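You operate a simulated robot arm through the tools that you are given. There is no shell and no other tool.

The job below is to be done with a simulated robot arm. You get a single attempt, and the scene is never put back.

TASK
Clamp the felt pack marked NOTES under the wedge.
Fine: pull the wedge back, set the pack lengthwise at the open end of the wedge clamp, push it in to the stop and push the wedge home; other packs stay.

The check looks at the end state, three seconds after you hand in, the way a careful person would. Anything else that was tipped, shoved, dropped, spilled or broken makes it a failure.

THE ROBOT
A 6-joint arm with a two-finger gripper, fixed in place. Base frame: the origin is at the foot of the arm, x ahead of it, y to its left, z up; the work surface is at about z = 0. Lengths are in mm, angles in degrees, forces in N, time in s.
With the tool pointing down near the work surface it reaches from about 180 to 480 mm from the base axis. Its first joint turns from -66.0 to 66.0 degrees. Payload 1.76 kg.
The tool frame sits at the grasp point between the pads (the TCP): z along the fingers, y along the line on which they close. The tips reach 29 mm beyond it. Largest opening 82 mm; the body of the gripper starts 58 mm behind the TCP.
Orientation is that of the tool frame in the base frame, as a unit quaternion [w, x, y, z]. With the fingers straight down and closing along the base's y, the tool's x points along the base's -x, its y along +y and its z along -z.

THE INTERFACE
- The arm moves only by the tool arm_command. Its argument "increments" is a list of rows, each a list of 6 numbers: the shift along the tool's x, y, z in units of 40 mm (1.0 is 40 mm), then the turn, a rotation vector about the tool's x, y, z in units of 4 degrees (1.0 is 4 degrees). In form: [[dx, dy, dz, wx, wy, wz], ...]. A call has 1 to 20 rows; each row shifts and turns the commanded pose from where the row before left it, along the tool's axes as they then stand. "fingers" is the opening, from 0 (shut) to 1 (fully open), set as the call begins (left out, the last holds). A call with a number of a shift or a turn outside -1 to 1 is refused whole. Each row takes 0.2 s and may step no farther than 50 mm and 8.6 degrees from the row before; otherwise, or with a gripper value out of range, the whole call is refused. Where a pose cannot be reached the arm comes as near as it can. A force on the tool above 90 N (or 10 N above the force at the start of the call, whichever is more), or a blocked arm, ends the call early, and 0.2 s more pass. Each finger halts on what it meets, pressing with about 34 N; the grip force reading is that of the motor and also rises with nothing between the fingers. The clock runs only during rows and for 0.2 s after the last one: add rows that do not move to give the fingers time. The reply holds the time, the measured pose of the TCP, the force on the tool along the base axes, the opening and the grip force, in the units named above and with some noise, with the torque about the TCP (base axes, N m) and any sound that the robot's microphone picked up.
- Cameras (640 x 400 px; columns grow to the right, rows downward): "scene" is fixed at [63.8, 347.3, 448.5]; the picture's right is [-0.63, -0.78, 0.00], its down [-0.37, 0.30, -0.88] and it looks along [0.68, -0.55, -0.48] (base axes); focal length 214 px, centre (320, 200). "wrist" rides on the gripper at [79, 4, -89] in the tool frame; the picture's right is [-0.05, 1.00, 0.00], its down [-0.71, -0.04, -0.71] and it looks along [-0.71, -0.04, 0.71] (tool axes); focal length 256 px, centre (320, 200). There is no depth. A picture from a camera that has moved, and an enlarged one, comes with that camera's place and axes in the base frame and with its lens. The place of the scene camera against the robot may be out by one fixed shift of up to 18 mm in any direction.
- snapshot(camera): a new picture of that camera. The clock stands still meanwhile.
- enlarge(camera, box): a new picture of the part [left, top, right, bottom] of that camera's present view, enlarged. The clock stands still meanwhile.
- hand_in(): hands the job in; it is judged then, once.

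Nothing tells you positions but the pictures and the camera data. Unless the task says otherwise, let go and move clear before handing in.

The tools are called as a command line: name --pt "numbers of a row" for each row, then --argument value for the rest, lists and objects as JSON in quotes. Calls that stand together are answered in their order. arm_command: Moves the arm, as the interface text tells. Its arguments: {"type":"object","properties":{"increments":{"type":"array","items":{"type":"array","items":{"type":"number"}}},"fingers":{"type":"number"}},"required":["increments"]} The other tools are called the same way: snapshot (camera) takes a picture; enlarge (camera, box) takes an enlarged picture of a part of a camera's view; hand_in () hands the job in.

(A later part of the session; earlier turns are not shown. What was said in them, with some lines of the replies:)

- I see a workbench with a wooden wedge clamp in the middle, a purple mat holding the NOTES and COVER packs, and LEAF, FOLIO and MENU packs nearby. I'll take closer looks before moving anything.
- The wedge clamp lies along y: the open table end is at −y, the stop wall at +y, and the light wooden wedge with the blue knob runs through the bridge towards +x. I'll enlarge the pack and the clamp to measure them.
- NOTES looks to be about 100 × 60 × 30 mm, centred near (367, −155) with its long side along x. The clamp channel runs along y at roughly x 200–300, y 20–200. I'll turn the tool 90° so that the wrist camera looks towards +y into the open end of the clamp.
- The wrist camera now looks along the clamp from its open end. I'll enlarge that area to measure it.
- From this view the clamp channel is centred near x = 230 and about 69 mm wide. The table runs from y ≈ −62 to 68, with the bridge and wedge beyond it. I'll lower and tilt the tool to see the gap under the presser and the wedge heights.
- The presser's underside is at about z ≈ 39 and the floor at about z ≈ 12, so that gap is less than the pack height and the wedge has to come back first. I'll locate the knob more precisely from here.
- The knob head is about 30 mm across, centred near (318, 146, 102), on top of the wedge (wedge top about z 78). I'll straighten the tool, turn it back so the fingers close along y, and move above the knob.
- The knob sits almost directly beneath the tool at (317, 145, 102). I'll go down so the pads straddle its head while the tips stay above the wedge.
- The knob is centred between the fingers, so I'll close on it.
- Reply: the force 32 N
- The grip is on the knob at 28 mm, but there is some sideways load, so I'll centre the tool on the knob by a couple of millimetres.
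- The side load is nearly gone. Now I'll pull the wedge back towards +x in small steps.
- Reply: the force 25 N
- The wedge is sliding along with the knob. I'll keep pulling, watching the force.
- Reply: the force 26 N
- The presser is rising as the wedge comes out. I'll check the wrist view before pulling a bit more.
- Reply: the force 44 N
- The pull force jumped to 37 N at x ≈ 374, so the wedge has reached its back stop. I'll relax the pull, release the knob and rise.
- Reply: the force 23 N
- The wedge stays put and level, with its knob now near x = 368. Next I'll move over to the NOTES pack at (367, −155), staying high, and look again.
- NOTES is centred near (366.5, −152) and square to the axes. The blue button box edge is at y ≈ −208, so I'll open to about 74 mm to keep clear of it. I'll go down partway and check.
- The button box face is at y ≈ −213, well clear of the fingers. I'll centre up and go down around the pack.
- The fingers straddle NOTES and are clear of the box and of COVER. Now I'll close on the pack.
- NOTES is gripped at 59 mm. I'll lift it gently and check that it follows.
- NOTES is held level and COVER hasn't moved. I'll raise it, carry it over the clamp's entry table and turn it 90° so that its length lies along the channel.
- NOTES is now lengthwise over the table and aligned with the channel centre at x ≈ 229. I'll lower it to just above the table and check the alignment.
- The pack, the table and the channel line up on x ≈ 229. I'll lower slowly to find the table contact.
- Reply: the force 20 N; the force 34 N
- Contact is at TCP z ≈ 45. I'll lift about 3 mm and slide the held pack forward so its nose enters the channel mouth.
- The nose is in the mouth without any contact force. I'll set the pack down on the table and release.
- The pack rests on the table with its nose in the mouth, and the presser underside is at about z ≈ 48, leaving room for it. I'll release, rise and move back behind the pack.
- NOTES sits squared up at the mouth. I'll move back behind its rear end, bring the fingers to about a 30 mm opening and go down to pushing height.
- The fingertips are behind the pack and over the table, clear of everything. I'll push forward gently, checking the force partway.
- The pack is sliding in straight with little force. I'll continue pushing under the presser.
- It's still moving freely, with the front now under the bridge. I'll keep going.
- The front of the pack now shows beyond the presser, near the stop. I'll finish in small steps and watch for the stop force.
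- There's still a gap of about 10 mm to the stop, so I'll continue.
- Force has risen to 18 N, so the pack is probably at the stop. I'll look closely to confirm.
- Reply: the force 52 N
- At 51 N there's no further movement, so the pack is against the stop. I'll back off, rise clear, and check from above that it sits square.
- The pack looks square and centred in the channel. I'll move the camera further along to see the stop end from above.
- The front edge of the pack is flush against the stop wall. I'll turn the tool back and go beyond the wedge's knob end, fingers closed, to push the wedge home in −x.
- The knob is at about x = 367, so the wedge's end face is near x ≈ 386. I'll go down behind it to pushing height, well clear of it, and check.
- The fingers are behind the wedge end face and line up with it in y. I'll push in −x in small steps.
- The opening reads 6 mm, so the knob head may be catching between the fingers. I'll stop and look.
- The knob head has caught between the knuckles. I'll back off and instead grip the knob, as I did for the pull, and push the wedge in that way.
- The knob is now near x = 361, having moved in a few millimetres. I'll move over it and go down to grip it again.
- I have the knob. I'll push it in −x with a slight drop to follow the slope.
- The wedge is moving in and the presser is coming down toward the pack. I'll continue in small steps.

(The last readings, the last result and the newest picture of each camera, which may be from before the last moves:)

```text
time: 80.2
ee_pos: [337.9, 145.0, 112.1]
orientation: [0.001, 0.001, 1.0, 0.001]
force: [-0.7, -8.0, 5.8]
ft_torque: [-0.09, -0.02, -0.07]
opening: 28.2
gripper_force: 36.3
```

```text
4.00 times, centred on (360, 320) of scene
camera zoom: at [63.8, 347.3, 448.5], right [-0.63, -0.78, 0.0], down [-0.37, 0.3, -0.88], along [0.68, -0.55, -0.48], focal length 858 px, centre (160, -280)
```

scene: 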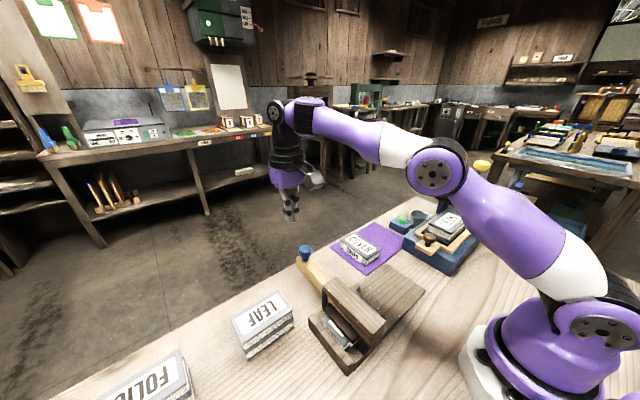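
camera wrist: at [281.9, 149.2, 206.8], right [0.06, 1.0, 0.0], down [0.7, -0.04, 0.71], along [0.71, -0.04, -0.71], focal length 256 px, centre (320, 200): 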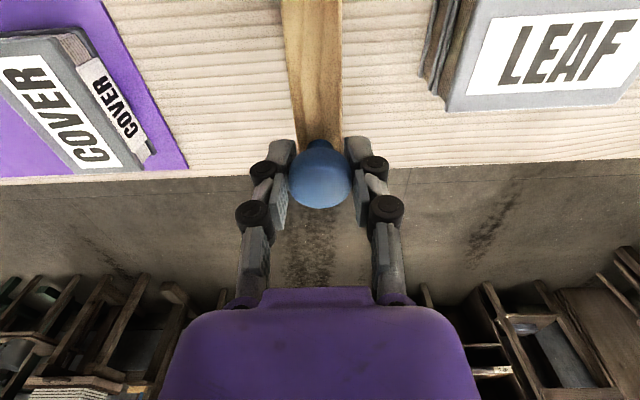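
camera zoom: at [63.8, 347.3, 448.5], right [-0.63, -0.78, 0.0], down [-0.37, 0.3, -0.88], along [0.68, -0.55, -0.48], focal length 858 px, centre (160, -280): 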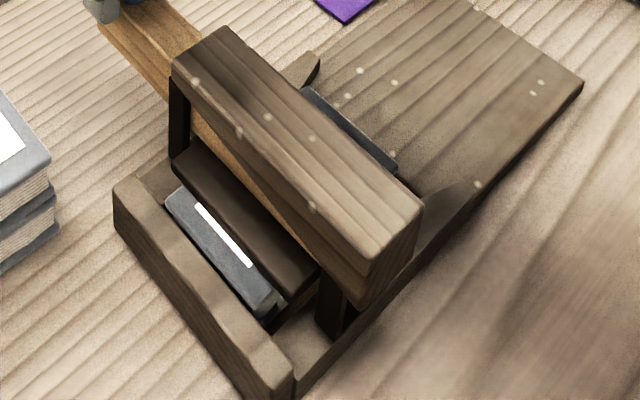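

arm_command --pt "0.06 0.01 0.008 0 0 0" --pt "0.06 0.01 0.008 0 0 0" --pt "0 0 0 0 0 0"

arm_command --pt "0.06 0 0.008 0 0 0" --pt "0.06 0 0.008 0 0 0" --pt "0 0 0 0 0 0"

enlarge --camera "scene" --box '[320, 270, 400, 370]'

```text
time: 81.0
ee_pos: [331.9, 144.8, 111.3]
orientation: [0.0, 0.001, 1.0, 0.0]
force: [5.5, -19.4, -13.8]
ft_torque: [-0.15, -0.53, -0.09]
opening: 28.1
gripper_force: 36.4
```

```text
time: 81.8
ee_pos: [326.9, 144.0, 110.1]
orientation: [-0.001, 0.001, 1.0, -0.002]
force: [8.5, -28.2, -35.4]
ft_torque: [-0.1, -0.09, 0.02]
opening: 28.3
gripper_force: 36.9
```

```text
4.00 times, centred on (360, 320) of scene
camera zoom: at [64.0, 347.3, 448.4], right [-0.63, -0.78, 0.0], down [-0.37, 0.3, -0.88], along [0.68, -0.55, -0.48], focal length 858 px, centre (160, -280)
```

zoom: 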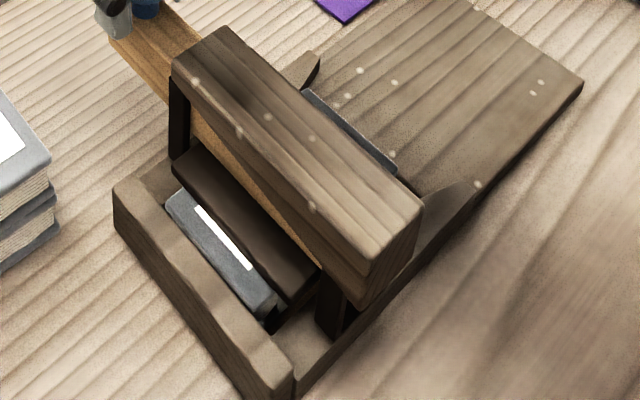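

Resistance is starting at x ≈ 327. I'll relieve the side and vertical loads a little and keep pushing.

arm_command --pt "0 -0.03 0.04 0 0 0" --pt "0.05 0 0.006 0 0 0" --pt "0 0 0 0 0 0"

arm_command --pt "0.05 0 0.006 0 0 0" --pt "0 0 0 0 0 0"

```text
time: 82.6
ee_pos: [326.8, 144.9, 110.8]
orientation: [0.003, -0.001, 1.0, 0.002]
force: [4.1, -19.2, -6.4]
ft_torque: [-0.16, -0.2, 0.04]
opening: 28.1
gripper_force: 35.6
```

```text
time: 83.2
ee_pos: [324.6, 145.5, 110.8]
orientation: [0.003, 0.0, 1.0, 0.001]
force: [1.8, -11.6, 5.5]
ft_torque: [-0.09, -0.39, -0.04]
opening: 27.9
gripper_force: 36.0
```

arm_command --pt "0.05 0 0.006 0 0 0" --pt "0.05 0 0.006 0 0 0" --pt "0 0 0 0 0 0"

enlarge --camera "scene" --box '[280, 240, 400, 370]'

snapshot --camera "wrist"

```text
time: 84.0
ee_pos: [320.2, 143.7, 109.0]
orientation: [0.001, 0.0, 1.0, 0.0]
force: [5.0, -3.6, -1.1]
ft_torque: [-0.01, -0.35, -0.07]
opening: 28.2
gripper_force: 36.0
```

```text
3.08 times, centred on (340, 305) of scene
camera zoom: at [63.8, 347.3, 448.5], right [-0.63, -0.78, 0.0], down [-0.37, 0.3, -0.88], along [0.68, -0.55, -0.48], focal length 660 px, centre (258, -123)
```

zoom: 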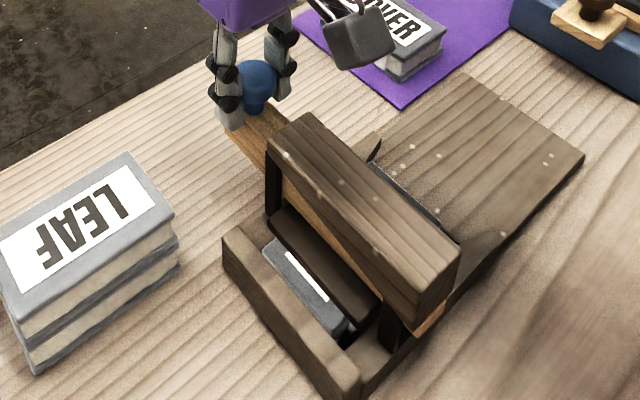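

```text
taken
camera wrist: at [239.5, 149.0, 199.5], right [0.05, 1.0, 0.0], down [0.7, -0.04, 0.71], along [0.71, -0.04, -0.71], focal length 256 px, centre (320, 200)
```

wrist: 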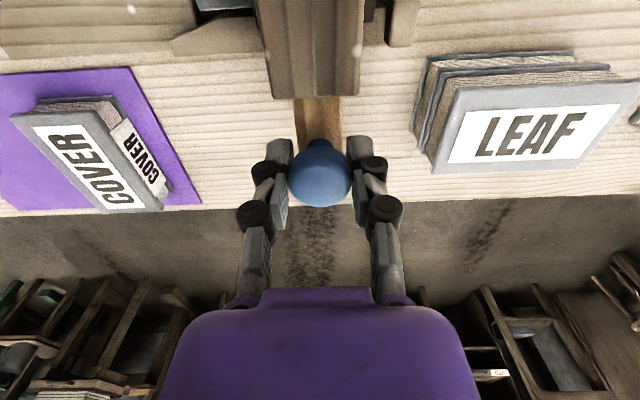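

arm_command --pt "0.05 0 0.006 0 0 0" --pt "0.05 0 0.006 0 0 0" --pt "0 0 0 0 0 0"

enlarge --camera "scene" --box '[320, 270, 400, 370]'

```text
time: 84.8
ee_pos: [315.3, 145.0, 108.7]
orientation: [0.001, -0.001, 1.0, 0.001]
force: [8.1, -0.4, -19.6]
ft_torque: [-0.02, -0.1, 0.0]
opening: 27.7
gripper_force: 36.1
```

```text
4.00 times, centred on (360, 320) of scene
camera zoom: at [63.9, 347.3, 448.4], right [-0.63, -0.78, 0.0], down [-0.37, 0.3, -0.88], along [0.68, -0.55, -0.48], focal length 858 px, centre (160, -280)
```

zoom: 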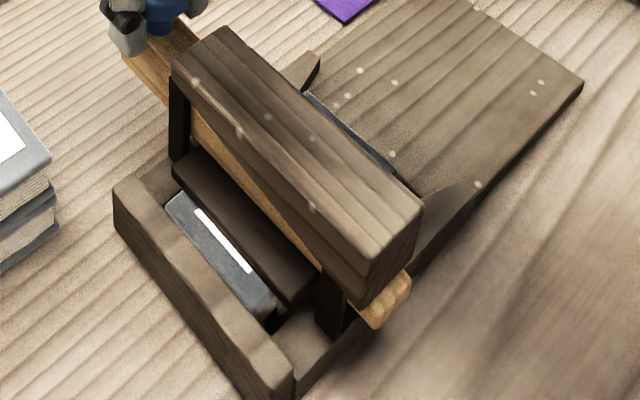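

arm_command --pt "0.05 0 0.02 0 0 0" --pt "0.05 0 0.02 0 0 0" --pt "0 0 0 0 0 0"

arm_command --pt "0.05 0 0.01 0 0 0" --pt "0 0 0 0 0 0"

enlarge --camera "scene" --box '[320, 270, 400, 370]'

```text
time: 85.6
ee_pos: [313.1, 144.7, 109.2]
orientation: [0.006, 0.002, 1.0, 0.002]
force: [31.6, -13.5, 8.8]
ft_torque: [-0.12, -0.44, 0.04]
opening: 28.1
gripper_force: 36.1
```

```text
time: 86.2
ee_pos: [309.4, 144.4, 108.6]
orientation: [0.003, 0.002, 1.0, 0.001]
force: [31.6, -18.2, 11.1]
ft_torque: [-0.18, -0.44, 0.06]
opening: 28.2
gripper_force: 36.0
```

```text
4.00 times, centred on (360, 320) of scene
camera zoom: at [63.8, 347.3, 448.5], right [-0.63, -0.78, 0.0], down [-0.37, 0.3, -0.88], along [0.68, -0.55, -0.48], focal length 858 px, centre (160, -280)
```

zoom: 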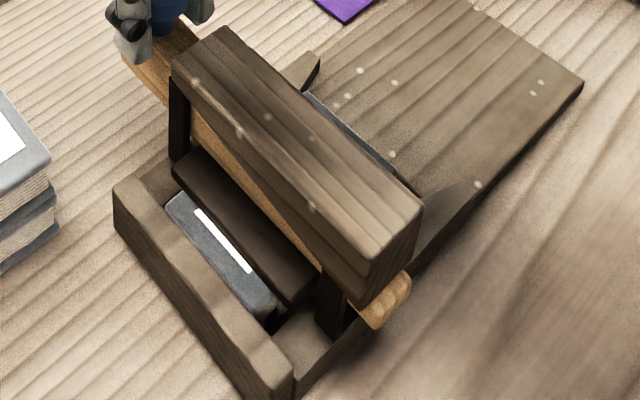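

The grip slips on the knob at about 32 N with the wedge no longer moving, so the presser is bearing on the pack. I'll release, rise, and check the gap before a final firm push from behind the knob.

arm_command --pt "0 0 0 0 0 0" --pt "0 0 0 0 0 0" --pt "0 0 -0.5 0 0 0" --pt "0 0 -0.5 0 0 0" --pt "0 0 -0.5 0 0 0" --pt "0 0 0 0 0 0" --fingers 0.7

snapshot --camera "wrist"

enlarge --camera "scene" --box '[290, 240, 410, 370]'

```text
time: 87.6
ee_pos: [309.7, 143.7, 167.2]
orientation: [0.0, 0.0, 1.0, 0.001]
force: [-1.2, 0.5, 0.4]
ft_torque: [0.01, -0.01, 0.01]
opening: 57.5
gripper_force: 0.1
```

```text
taken
camera wrist: at [229.3, 149.3, 256.4], right [0.05, 1.0, 0.0], down [0.7, -0.04, 0.71], along [0.71, -0.04, -0.71], focal length 256 px, centre (320, 200)
```

wrist: 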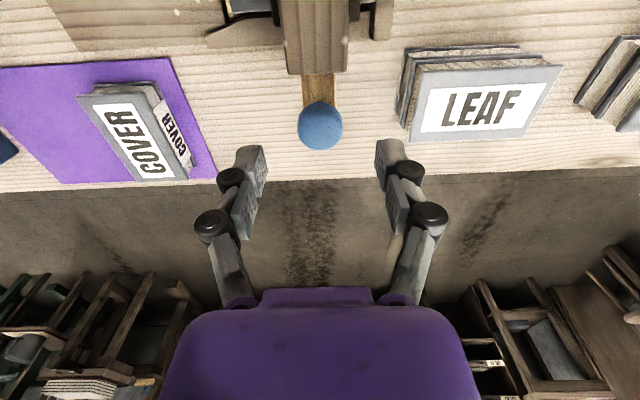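

```text
3.08 times, centred on (350, 305) of scene
camera zoom: at [63.8, 347.3, 448.5], right [-0.63, -0.78, 0.0], down [-0.37, 0.3, -0.88], along [0.68, -0.55, -0.48], focal length 660 px, centre (228, -123)
```

zoom: 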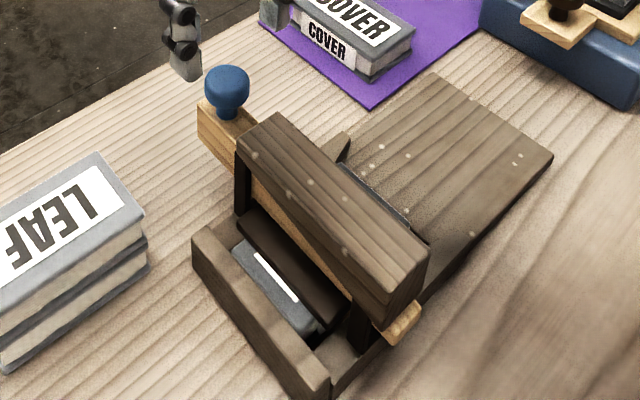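

The knob is at x ≈ 314.5 and the presser appears to rest on the pack. I'll close the fingers behind the knob head, at fingertip level, for a final firm push.

arm_command --pt "-0.5 0.02 0 0 0 0" --pt "-0.5 0 0 0 0 0" --pt "0 0 0.4 0 0 0" --pt "0 0 0.4 0 0 0" --pt "0 0 0.33 0 0 0" --pt "0 0 0 0 0 0" --fingers 0

snapshot --camera "wrist"

enlarge --camera "scene" --box '[280, 210, 370, 310]'

```text
time: 89.0
ee_pos: [350.2, 147.0, 120.5]
orientation: [0.001, 0.0, 1.0, 0.001]
force: [-0.1, 0.5, -0.2]
ft_torque: [-0.01, -0.02, 0.02]
opening: 0.1
gripper_force: 28.4
```

```text
taken
camera wrist: at [269.5, 151.1, 211.3], right [0.05, 1.0, 0.0], down [0.7, -0.04, 0.71], along [0.71, -0.04, -0.71], focal length 256 px, centre (320, 200)
```

wrist: 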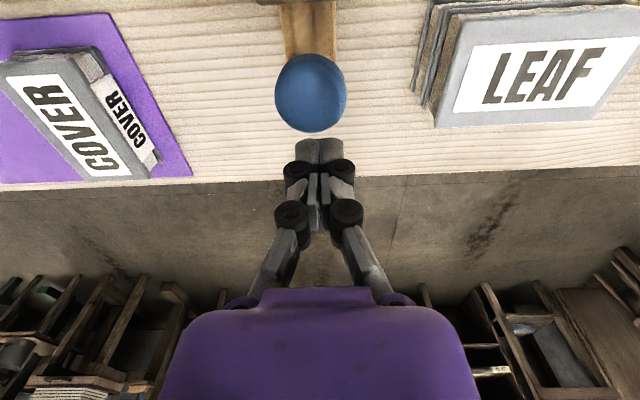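

```text
4.00 times, centred on (325, 260) of scene
camera zoom: at [63.8, 347.3, 448.5], right [-0.63, -0.78, 0.0], down [-0.37, 0.3, -0.88], along [0.68, -0.55, -0.48], focal length 858 px, centre (300, -40)
```

zoom: 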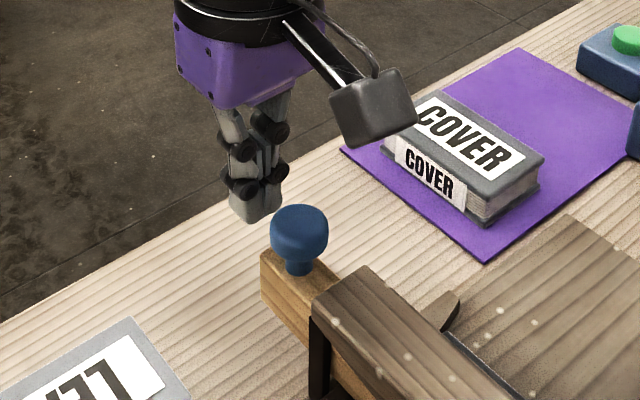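

arm_command --pt "0.1 -0.04 -0.05 0 0 0" --pt "0.1 0 0 0 0 0" --pt "0.05 0 0 0 0 0" --pt "0 0 0 0 0 0"

arm_command --pt "0.05 0 0 0 0 0" --pt "0 0 0 0 0 0"

snapshot --camera "wrist"

```text
time: 90.0
ee_pos: [339.4, 144.4, 123.4]
orientation: [0.0, 0.001, 1.0, 0.001]
force: [-0.8, -0.2, 0.3]
ft_torque: [-0.03, -0.04, -0.03]
opening: 0.0
gripper_force: 29.1
```

```text
time: 90.6
ee_pos: [338.8, 144.8, 123.5]
orientation: [0.003, 0.001, 1.0, 0.001]
force: [14.5, -3.1, -4.3]
ft_torque: [-0.02, -0.39, 0.02]
opening: 6.1
gripper_force: 29.5
```

```text
taken
camera wrist: at [257.9, 148.5, 213.4], right [0.06, 1.0, 0.0], down [0.7, -0.04, 0.71], along [0.71, -0.04, -0.7], focal length 256 px, centre (320, 200)
```

wrist: 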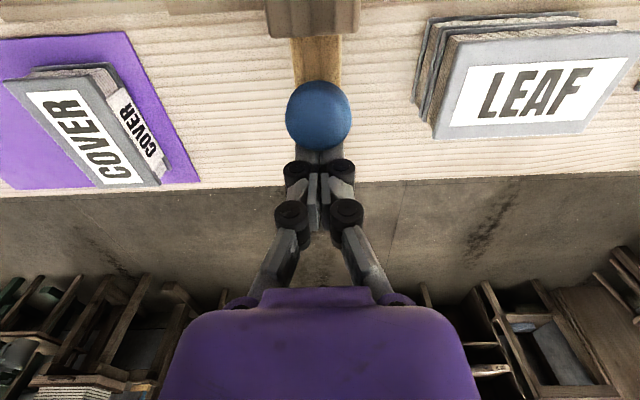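

arm_command --pt "0.04 0 0 0 0 0" --pt "0 0 0 0 0 0"

enlarge --camera "scene" --box '[280, 210, 400, 370]'

```text
time: 91.2
ee_pos: [338.6, 144.6, 124.1]
orientation: [0.007, 0.003, 1.0, 0.003]
force: [44.3, -9.4, -13.0]
ft_torque: [-0.14, -1.14, 0.05]
opening: 5.8
gripper_force: 29.0
```

```text
2.50 times, centred on (340, 290) of scene
camera zoom: at [63.9, 347.3, 448.5], right [-0.63, -0.78, 0.0], down [-0.37, 0.3, -0.88], along [0.68, -0.55, -0.48], focal length 536 px, centre (270, -25)
```

zoom: 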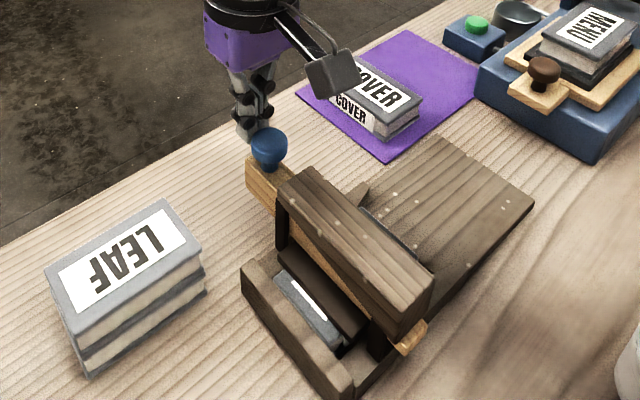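

At 44 N there is almost no movement, so the wedge is tight. I'll push slightly more to be sure it's seated.

arm_command --pt "0.03 0 0 0 0 0" --pt "0 0 0 0 0 0"

```text
time: 91.8
ee_pos: [338.2, 144.2, 124.1]
orientation: [0.009, 0.003, 1.0, 0.001]
force: [63.6, -18.2, -25.5]
ft_torque: [-0.24, -1.73, 0.09]
opening: 6.0
gripper_force: 28.5
```

At 64 N the wedge holds firm, so it is home. I'll back off along +x, rise clear and inspect.

arm_command --pt "-0.05 0 0 0 0 0" --pt "-0.1 0 0 0 0 0" --pt "-0.4 0 0 0 0 0" --pt "0 0 -0.8 0 0 0" --pt "0 0 -0.9 0 0 0" --pt "0.6 0 -0.5 0 0 0" --pt "0.9 0 0 0 0 0" --pt "0.9 0 0 0 0 0" --pt "0 0 0 0 0 0"

snapshot --camera "wrist"

snapshot --camera "scene"

enlarge --camera "scene" --box '[310, 260, 410, 370]'

```text
time: 93.8
ee_pos: [259.9, 143.7, 213.3]
orientation: [0.001, -0.001, 1.0, 0.001]
force: [-0.6, 0.0, -0.3]
ft_torque: [0.01, 0.02, 0.01]
opening: 0.0
gripper_force: 28.7
```

```text
taken
camera wrist: at [179.7, 149.5, 302.7], right [0.05, 1.0, 0.0], down [0.7, -0.04, 0.71], along [0.71, -0.04, -0.71], focal length 256 px, centre (320, 200)
```

wrist: 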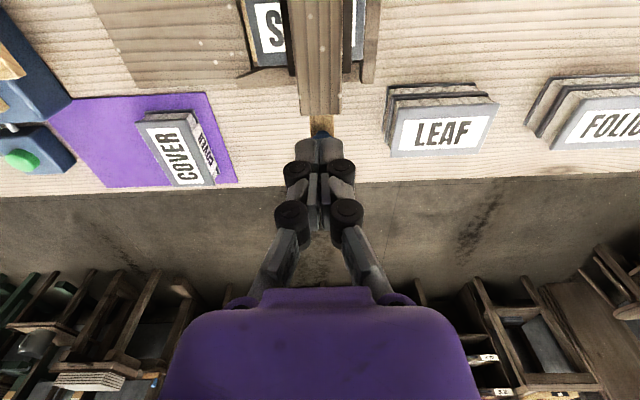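

```text
taken
```

scene: 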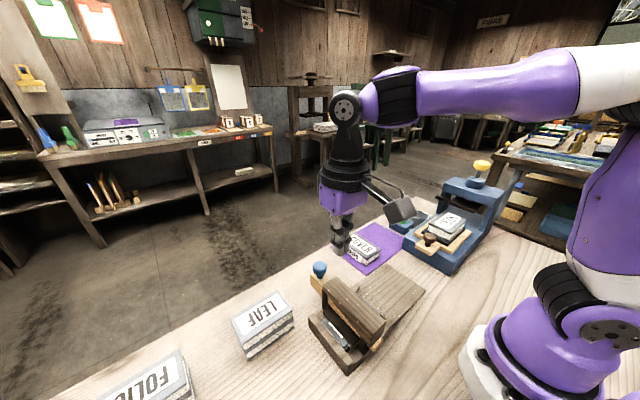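

```text
3.64 times, centred on (360, 315) of scene
camera zoom: at [63.8, 347.3, 448.5], right [-0.63, -0.78, 0.0], down [-0.37, 0.3, -0.88], along [0.68, -0.55, -0.48], focal length 780 px, centre (174, -218)
```

zoom: 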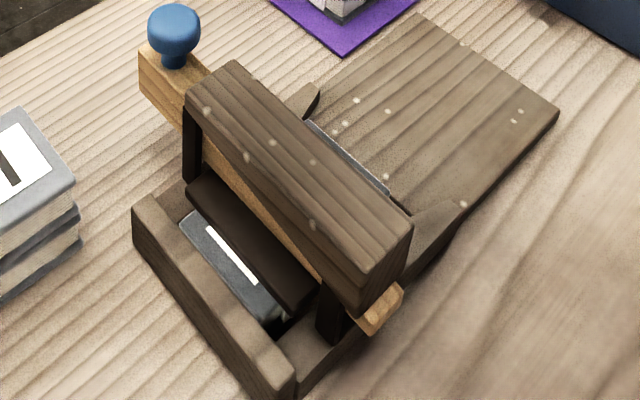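

The wedge is in, and COVER, LEAF, FOLIO and MENU are all in place. I'll take a final check from above and from the open end to confirm the pack is still at the stop and held by the presser.

arm_command --pt "0 0 0 0 0 -1" --pt "0 0 0 0 0 -1" --pt "0 0 0 0 0 -1" --pt "0 0 0 0 0 -1" --pt "0 0 0 0 0 -1" --pt "0 0 0 0 0 -1" --pt "0 0 0 0 0 -1" --pt "0 0 0 0 0 -1" --pt "0 0 0 0 0 -1" --pt "0 0 0 0 0 -1" --pt "0 0 0 0 0 -1" --pt "0 0 0 0 0 -1" --pt "0 0 0 0 0 -1" --pt "0 0 0 0 0 -1" --pt "0 0 0 0 0 -1" --pt "0 0 0 0 0 -1" --pt "0 0 0 0 0 -1" --pt "0 0 0 0 0 -1" --pt "0 0 0 0 0 -1" --pt "0 0 0 0 0 -1"

arm_command --pt "0 0 0 0 0 -1" --pt "0 0 0 0 0 -1" --pt "0 0 0 0 0 -0.5" --pt "-0.6 0.35 0.25 0 0 0" --pt "-0.6 0.35 0.2 0 0 0" --pt "0 0 0 0 0 0"

enlarge --camera "wrist" --box '[220, 0, 420, 150]'

arm_command --pt "0.95 0 0 0 0 0" --pt "0.95 0 0 0 0 0" --pt "0.95 0 0 0 0 0" --pt "0.95 0 0 0 0 0" --pt "0.95 0 0 0 0 0" --pt "0.95 0 0.5 0 0 0" --pt "0 0 0.5 0 -1 0" --pt "0 0 0 0 -1 0" --pt "0 0 0 0 -1 0" --pt "0 0 0 0 -1 0" --pt "0 0 0 0 -1 0" --pt "0 0 0 0 -1 0" --pt "0 0 0 0 0 0"

snapshot --camera "wrist"

```text
time: 98.0
ee_pos: [260.9, 143.4, 210.7]
orientation: [0.001, -0.644, 0.765, 0.0]
force: [-0.6, -0.5, 0.3]
ft_torque: [0.0, 0.01, 0.0]
opening: 0.1
gripper_force: 29.0
```

```text
time: 99.4
ee_pos: [230.6, 193.1, 196.5]
orientation: [0.001, -0.706, 0.708, -0.001]
force: [0.2, -0.4, -0.5]
ft_torque: [-0.02, 0.02, 0.02]
opening: 0.2
gripper_force: 29.1
```

```text
2.67 times, centred on (320, 75) of wrist
camera zoom: at [226.2, 113.5, 285.7], right [-1.0, 0.05, 0.0], down [0.04, 0.71, 0.71], along [0.04, 0.71, -0.71], focal length 683 px, centre (320, 533)
```

zoom: 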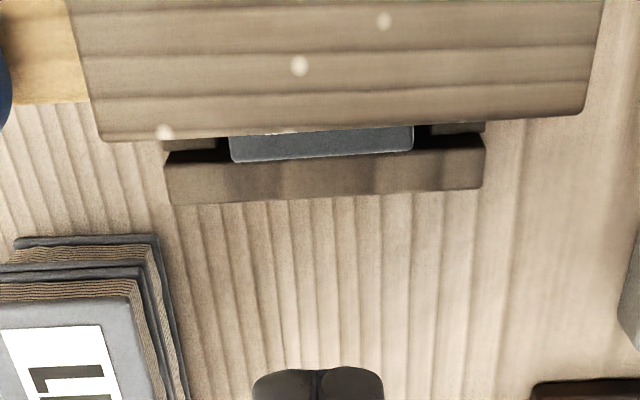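

```text
time: 102.2
ee_pos: [232.9, -36.0, 153.8]
orientation: [-0.149, 0.692, -0.691, -0.147]
force: [-0.1, -0.5, -0.9]
ft_torque: [0.02, 0.0, 0.0]
opening: 0.0
gripper_force: 28.9
```

```text
taken
camera wrist: at [227.7, -144.5, 203.5], right [-1.0, 0.05, 0.02], down [0.04, 0.36, 0.93], along [0.04, 0.93, -0.36], focal length 256 px, centre (320, 200)
```

wrist: 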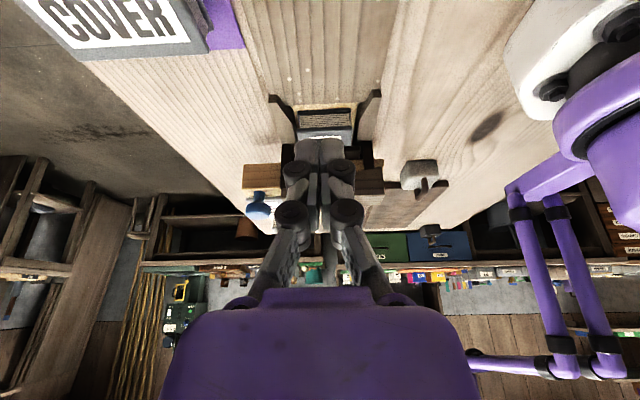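

From above the pack front is still at the stop wall. I'll open the fingers to unblock the view from the open end.

arm_command --pt "0 0 0 0 0 0" --pt "0 0 0 0 0 0" --pt "0 0 0 0 0 0" --fingers 1

enlarge --camera "wrist" --box '[232, 80, 424, 220]'

enlarge --camera "wrist" --box '[270, 90, 390, 180]'

enlarge --camera "scene" --box '[335, 295, 391, 355]'

```text
time: 103.0
ee_pos: [232.6, -35.5, 154.4]
orientation: [-0.147, 0.692, -0.691, -0.147]
force: [-0.1, -0.1, 0.4]
ft_torque: [0.02, -0.01, 0.0]
opening: 82.0
gripper_force: 0.0
```

```text
2.86 times, centred on (328, 150) of wrist
camera zoom: at [227.6, -144.5, 203.6], right [-1.0, 0.05, 0.02], down [0.04, 0.36, 0.93], along [0.04, 0.93, -0.36], focal length 731 px, centre (297, 343)
```

zoom: 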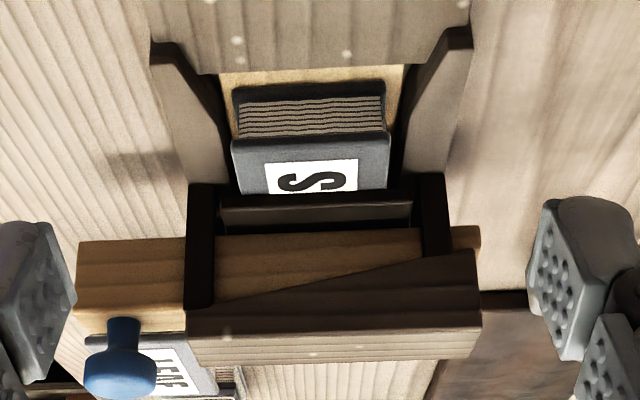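

```text
4.44 times, centred on (330, 135) of wrist
camera zoom: at [227.6, -144.5, 203.6], right [-1.0, 0.05, 0.02], down [0.04, 0.36, 0.93], along [0.04, 0.93, -0.36], focal length 1138 px, centre (276, 489)
```

zoom: 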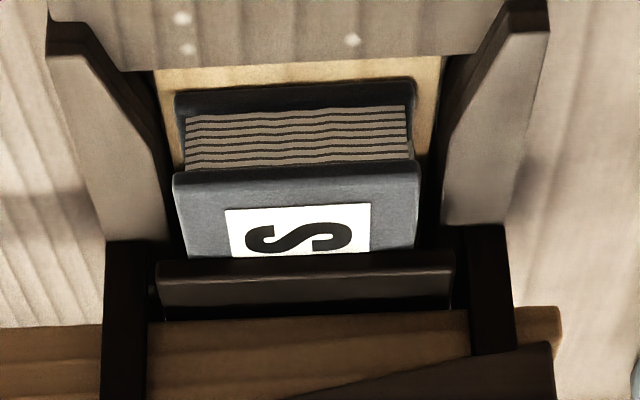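

```text
6.67 times, centred on (363, 325) of scene
camera zoom: at [63.8, 347.3, 448.5], right [-0.63, -0.78, 0.0], down [-0.37, 0.3, -0.88], along [0.68, -0.55, -0.48], focal length 1430 px, centre (33, -633)
```

zoom: 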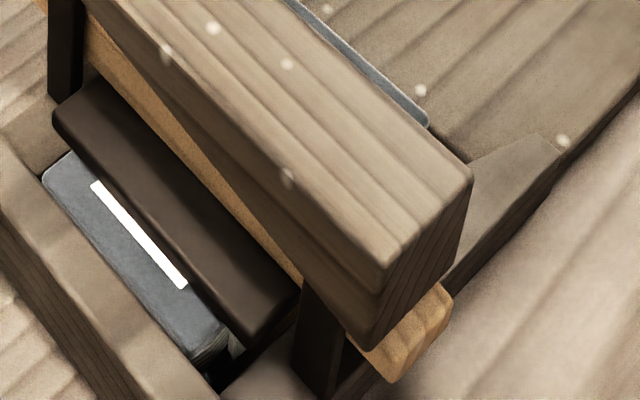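

NOTES lies lengthwise and square in the channel. Its front is at the stop, the presser sits on its cover and the wedge is tight. The other packs look untouched and the gripper is empty and clear, so I'm handing in.

hand_in

```text
The job is handed in.
```

The NOTES pack is clamped lengthwise in the wedge clamp, and I've handed the job in; the result of the check hasn't come back.

- **Pack:** its front is against the stop. It didn't move under a 51 N push, and from above it looks square and centred in the channel.
- **Wedge:** I pulled it back about 50 mm to its stop. After the pack was in, I pushed it home until it held at about 64 N, with the presser sitting on the pack's cover.
- **Knob slips:** on the first try at pushing the wedge home, the knob head caught between the gripper's fingers. I backed off and gripped the knob instead. That grip slipped at about 32 N, so the final push was from behind the knob.
- **Everything else:** COVER, LEAF, FOLIO and MENU look untouched in the final pictures. The gripper was empty and clear when I handed in.
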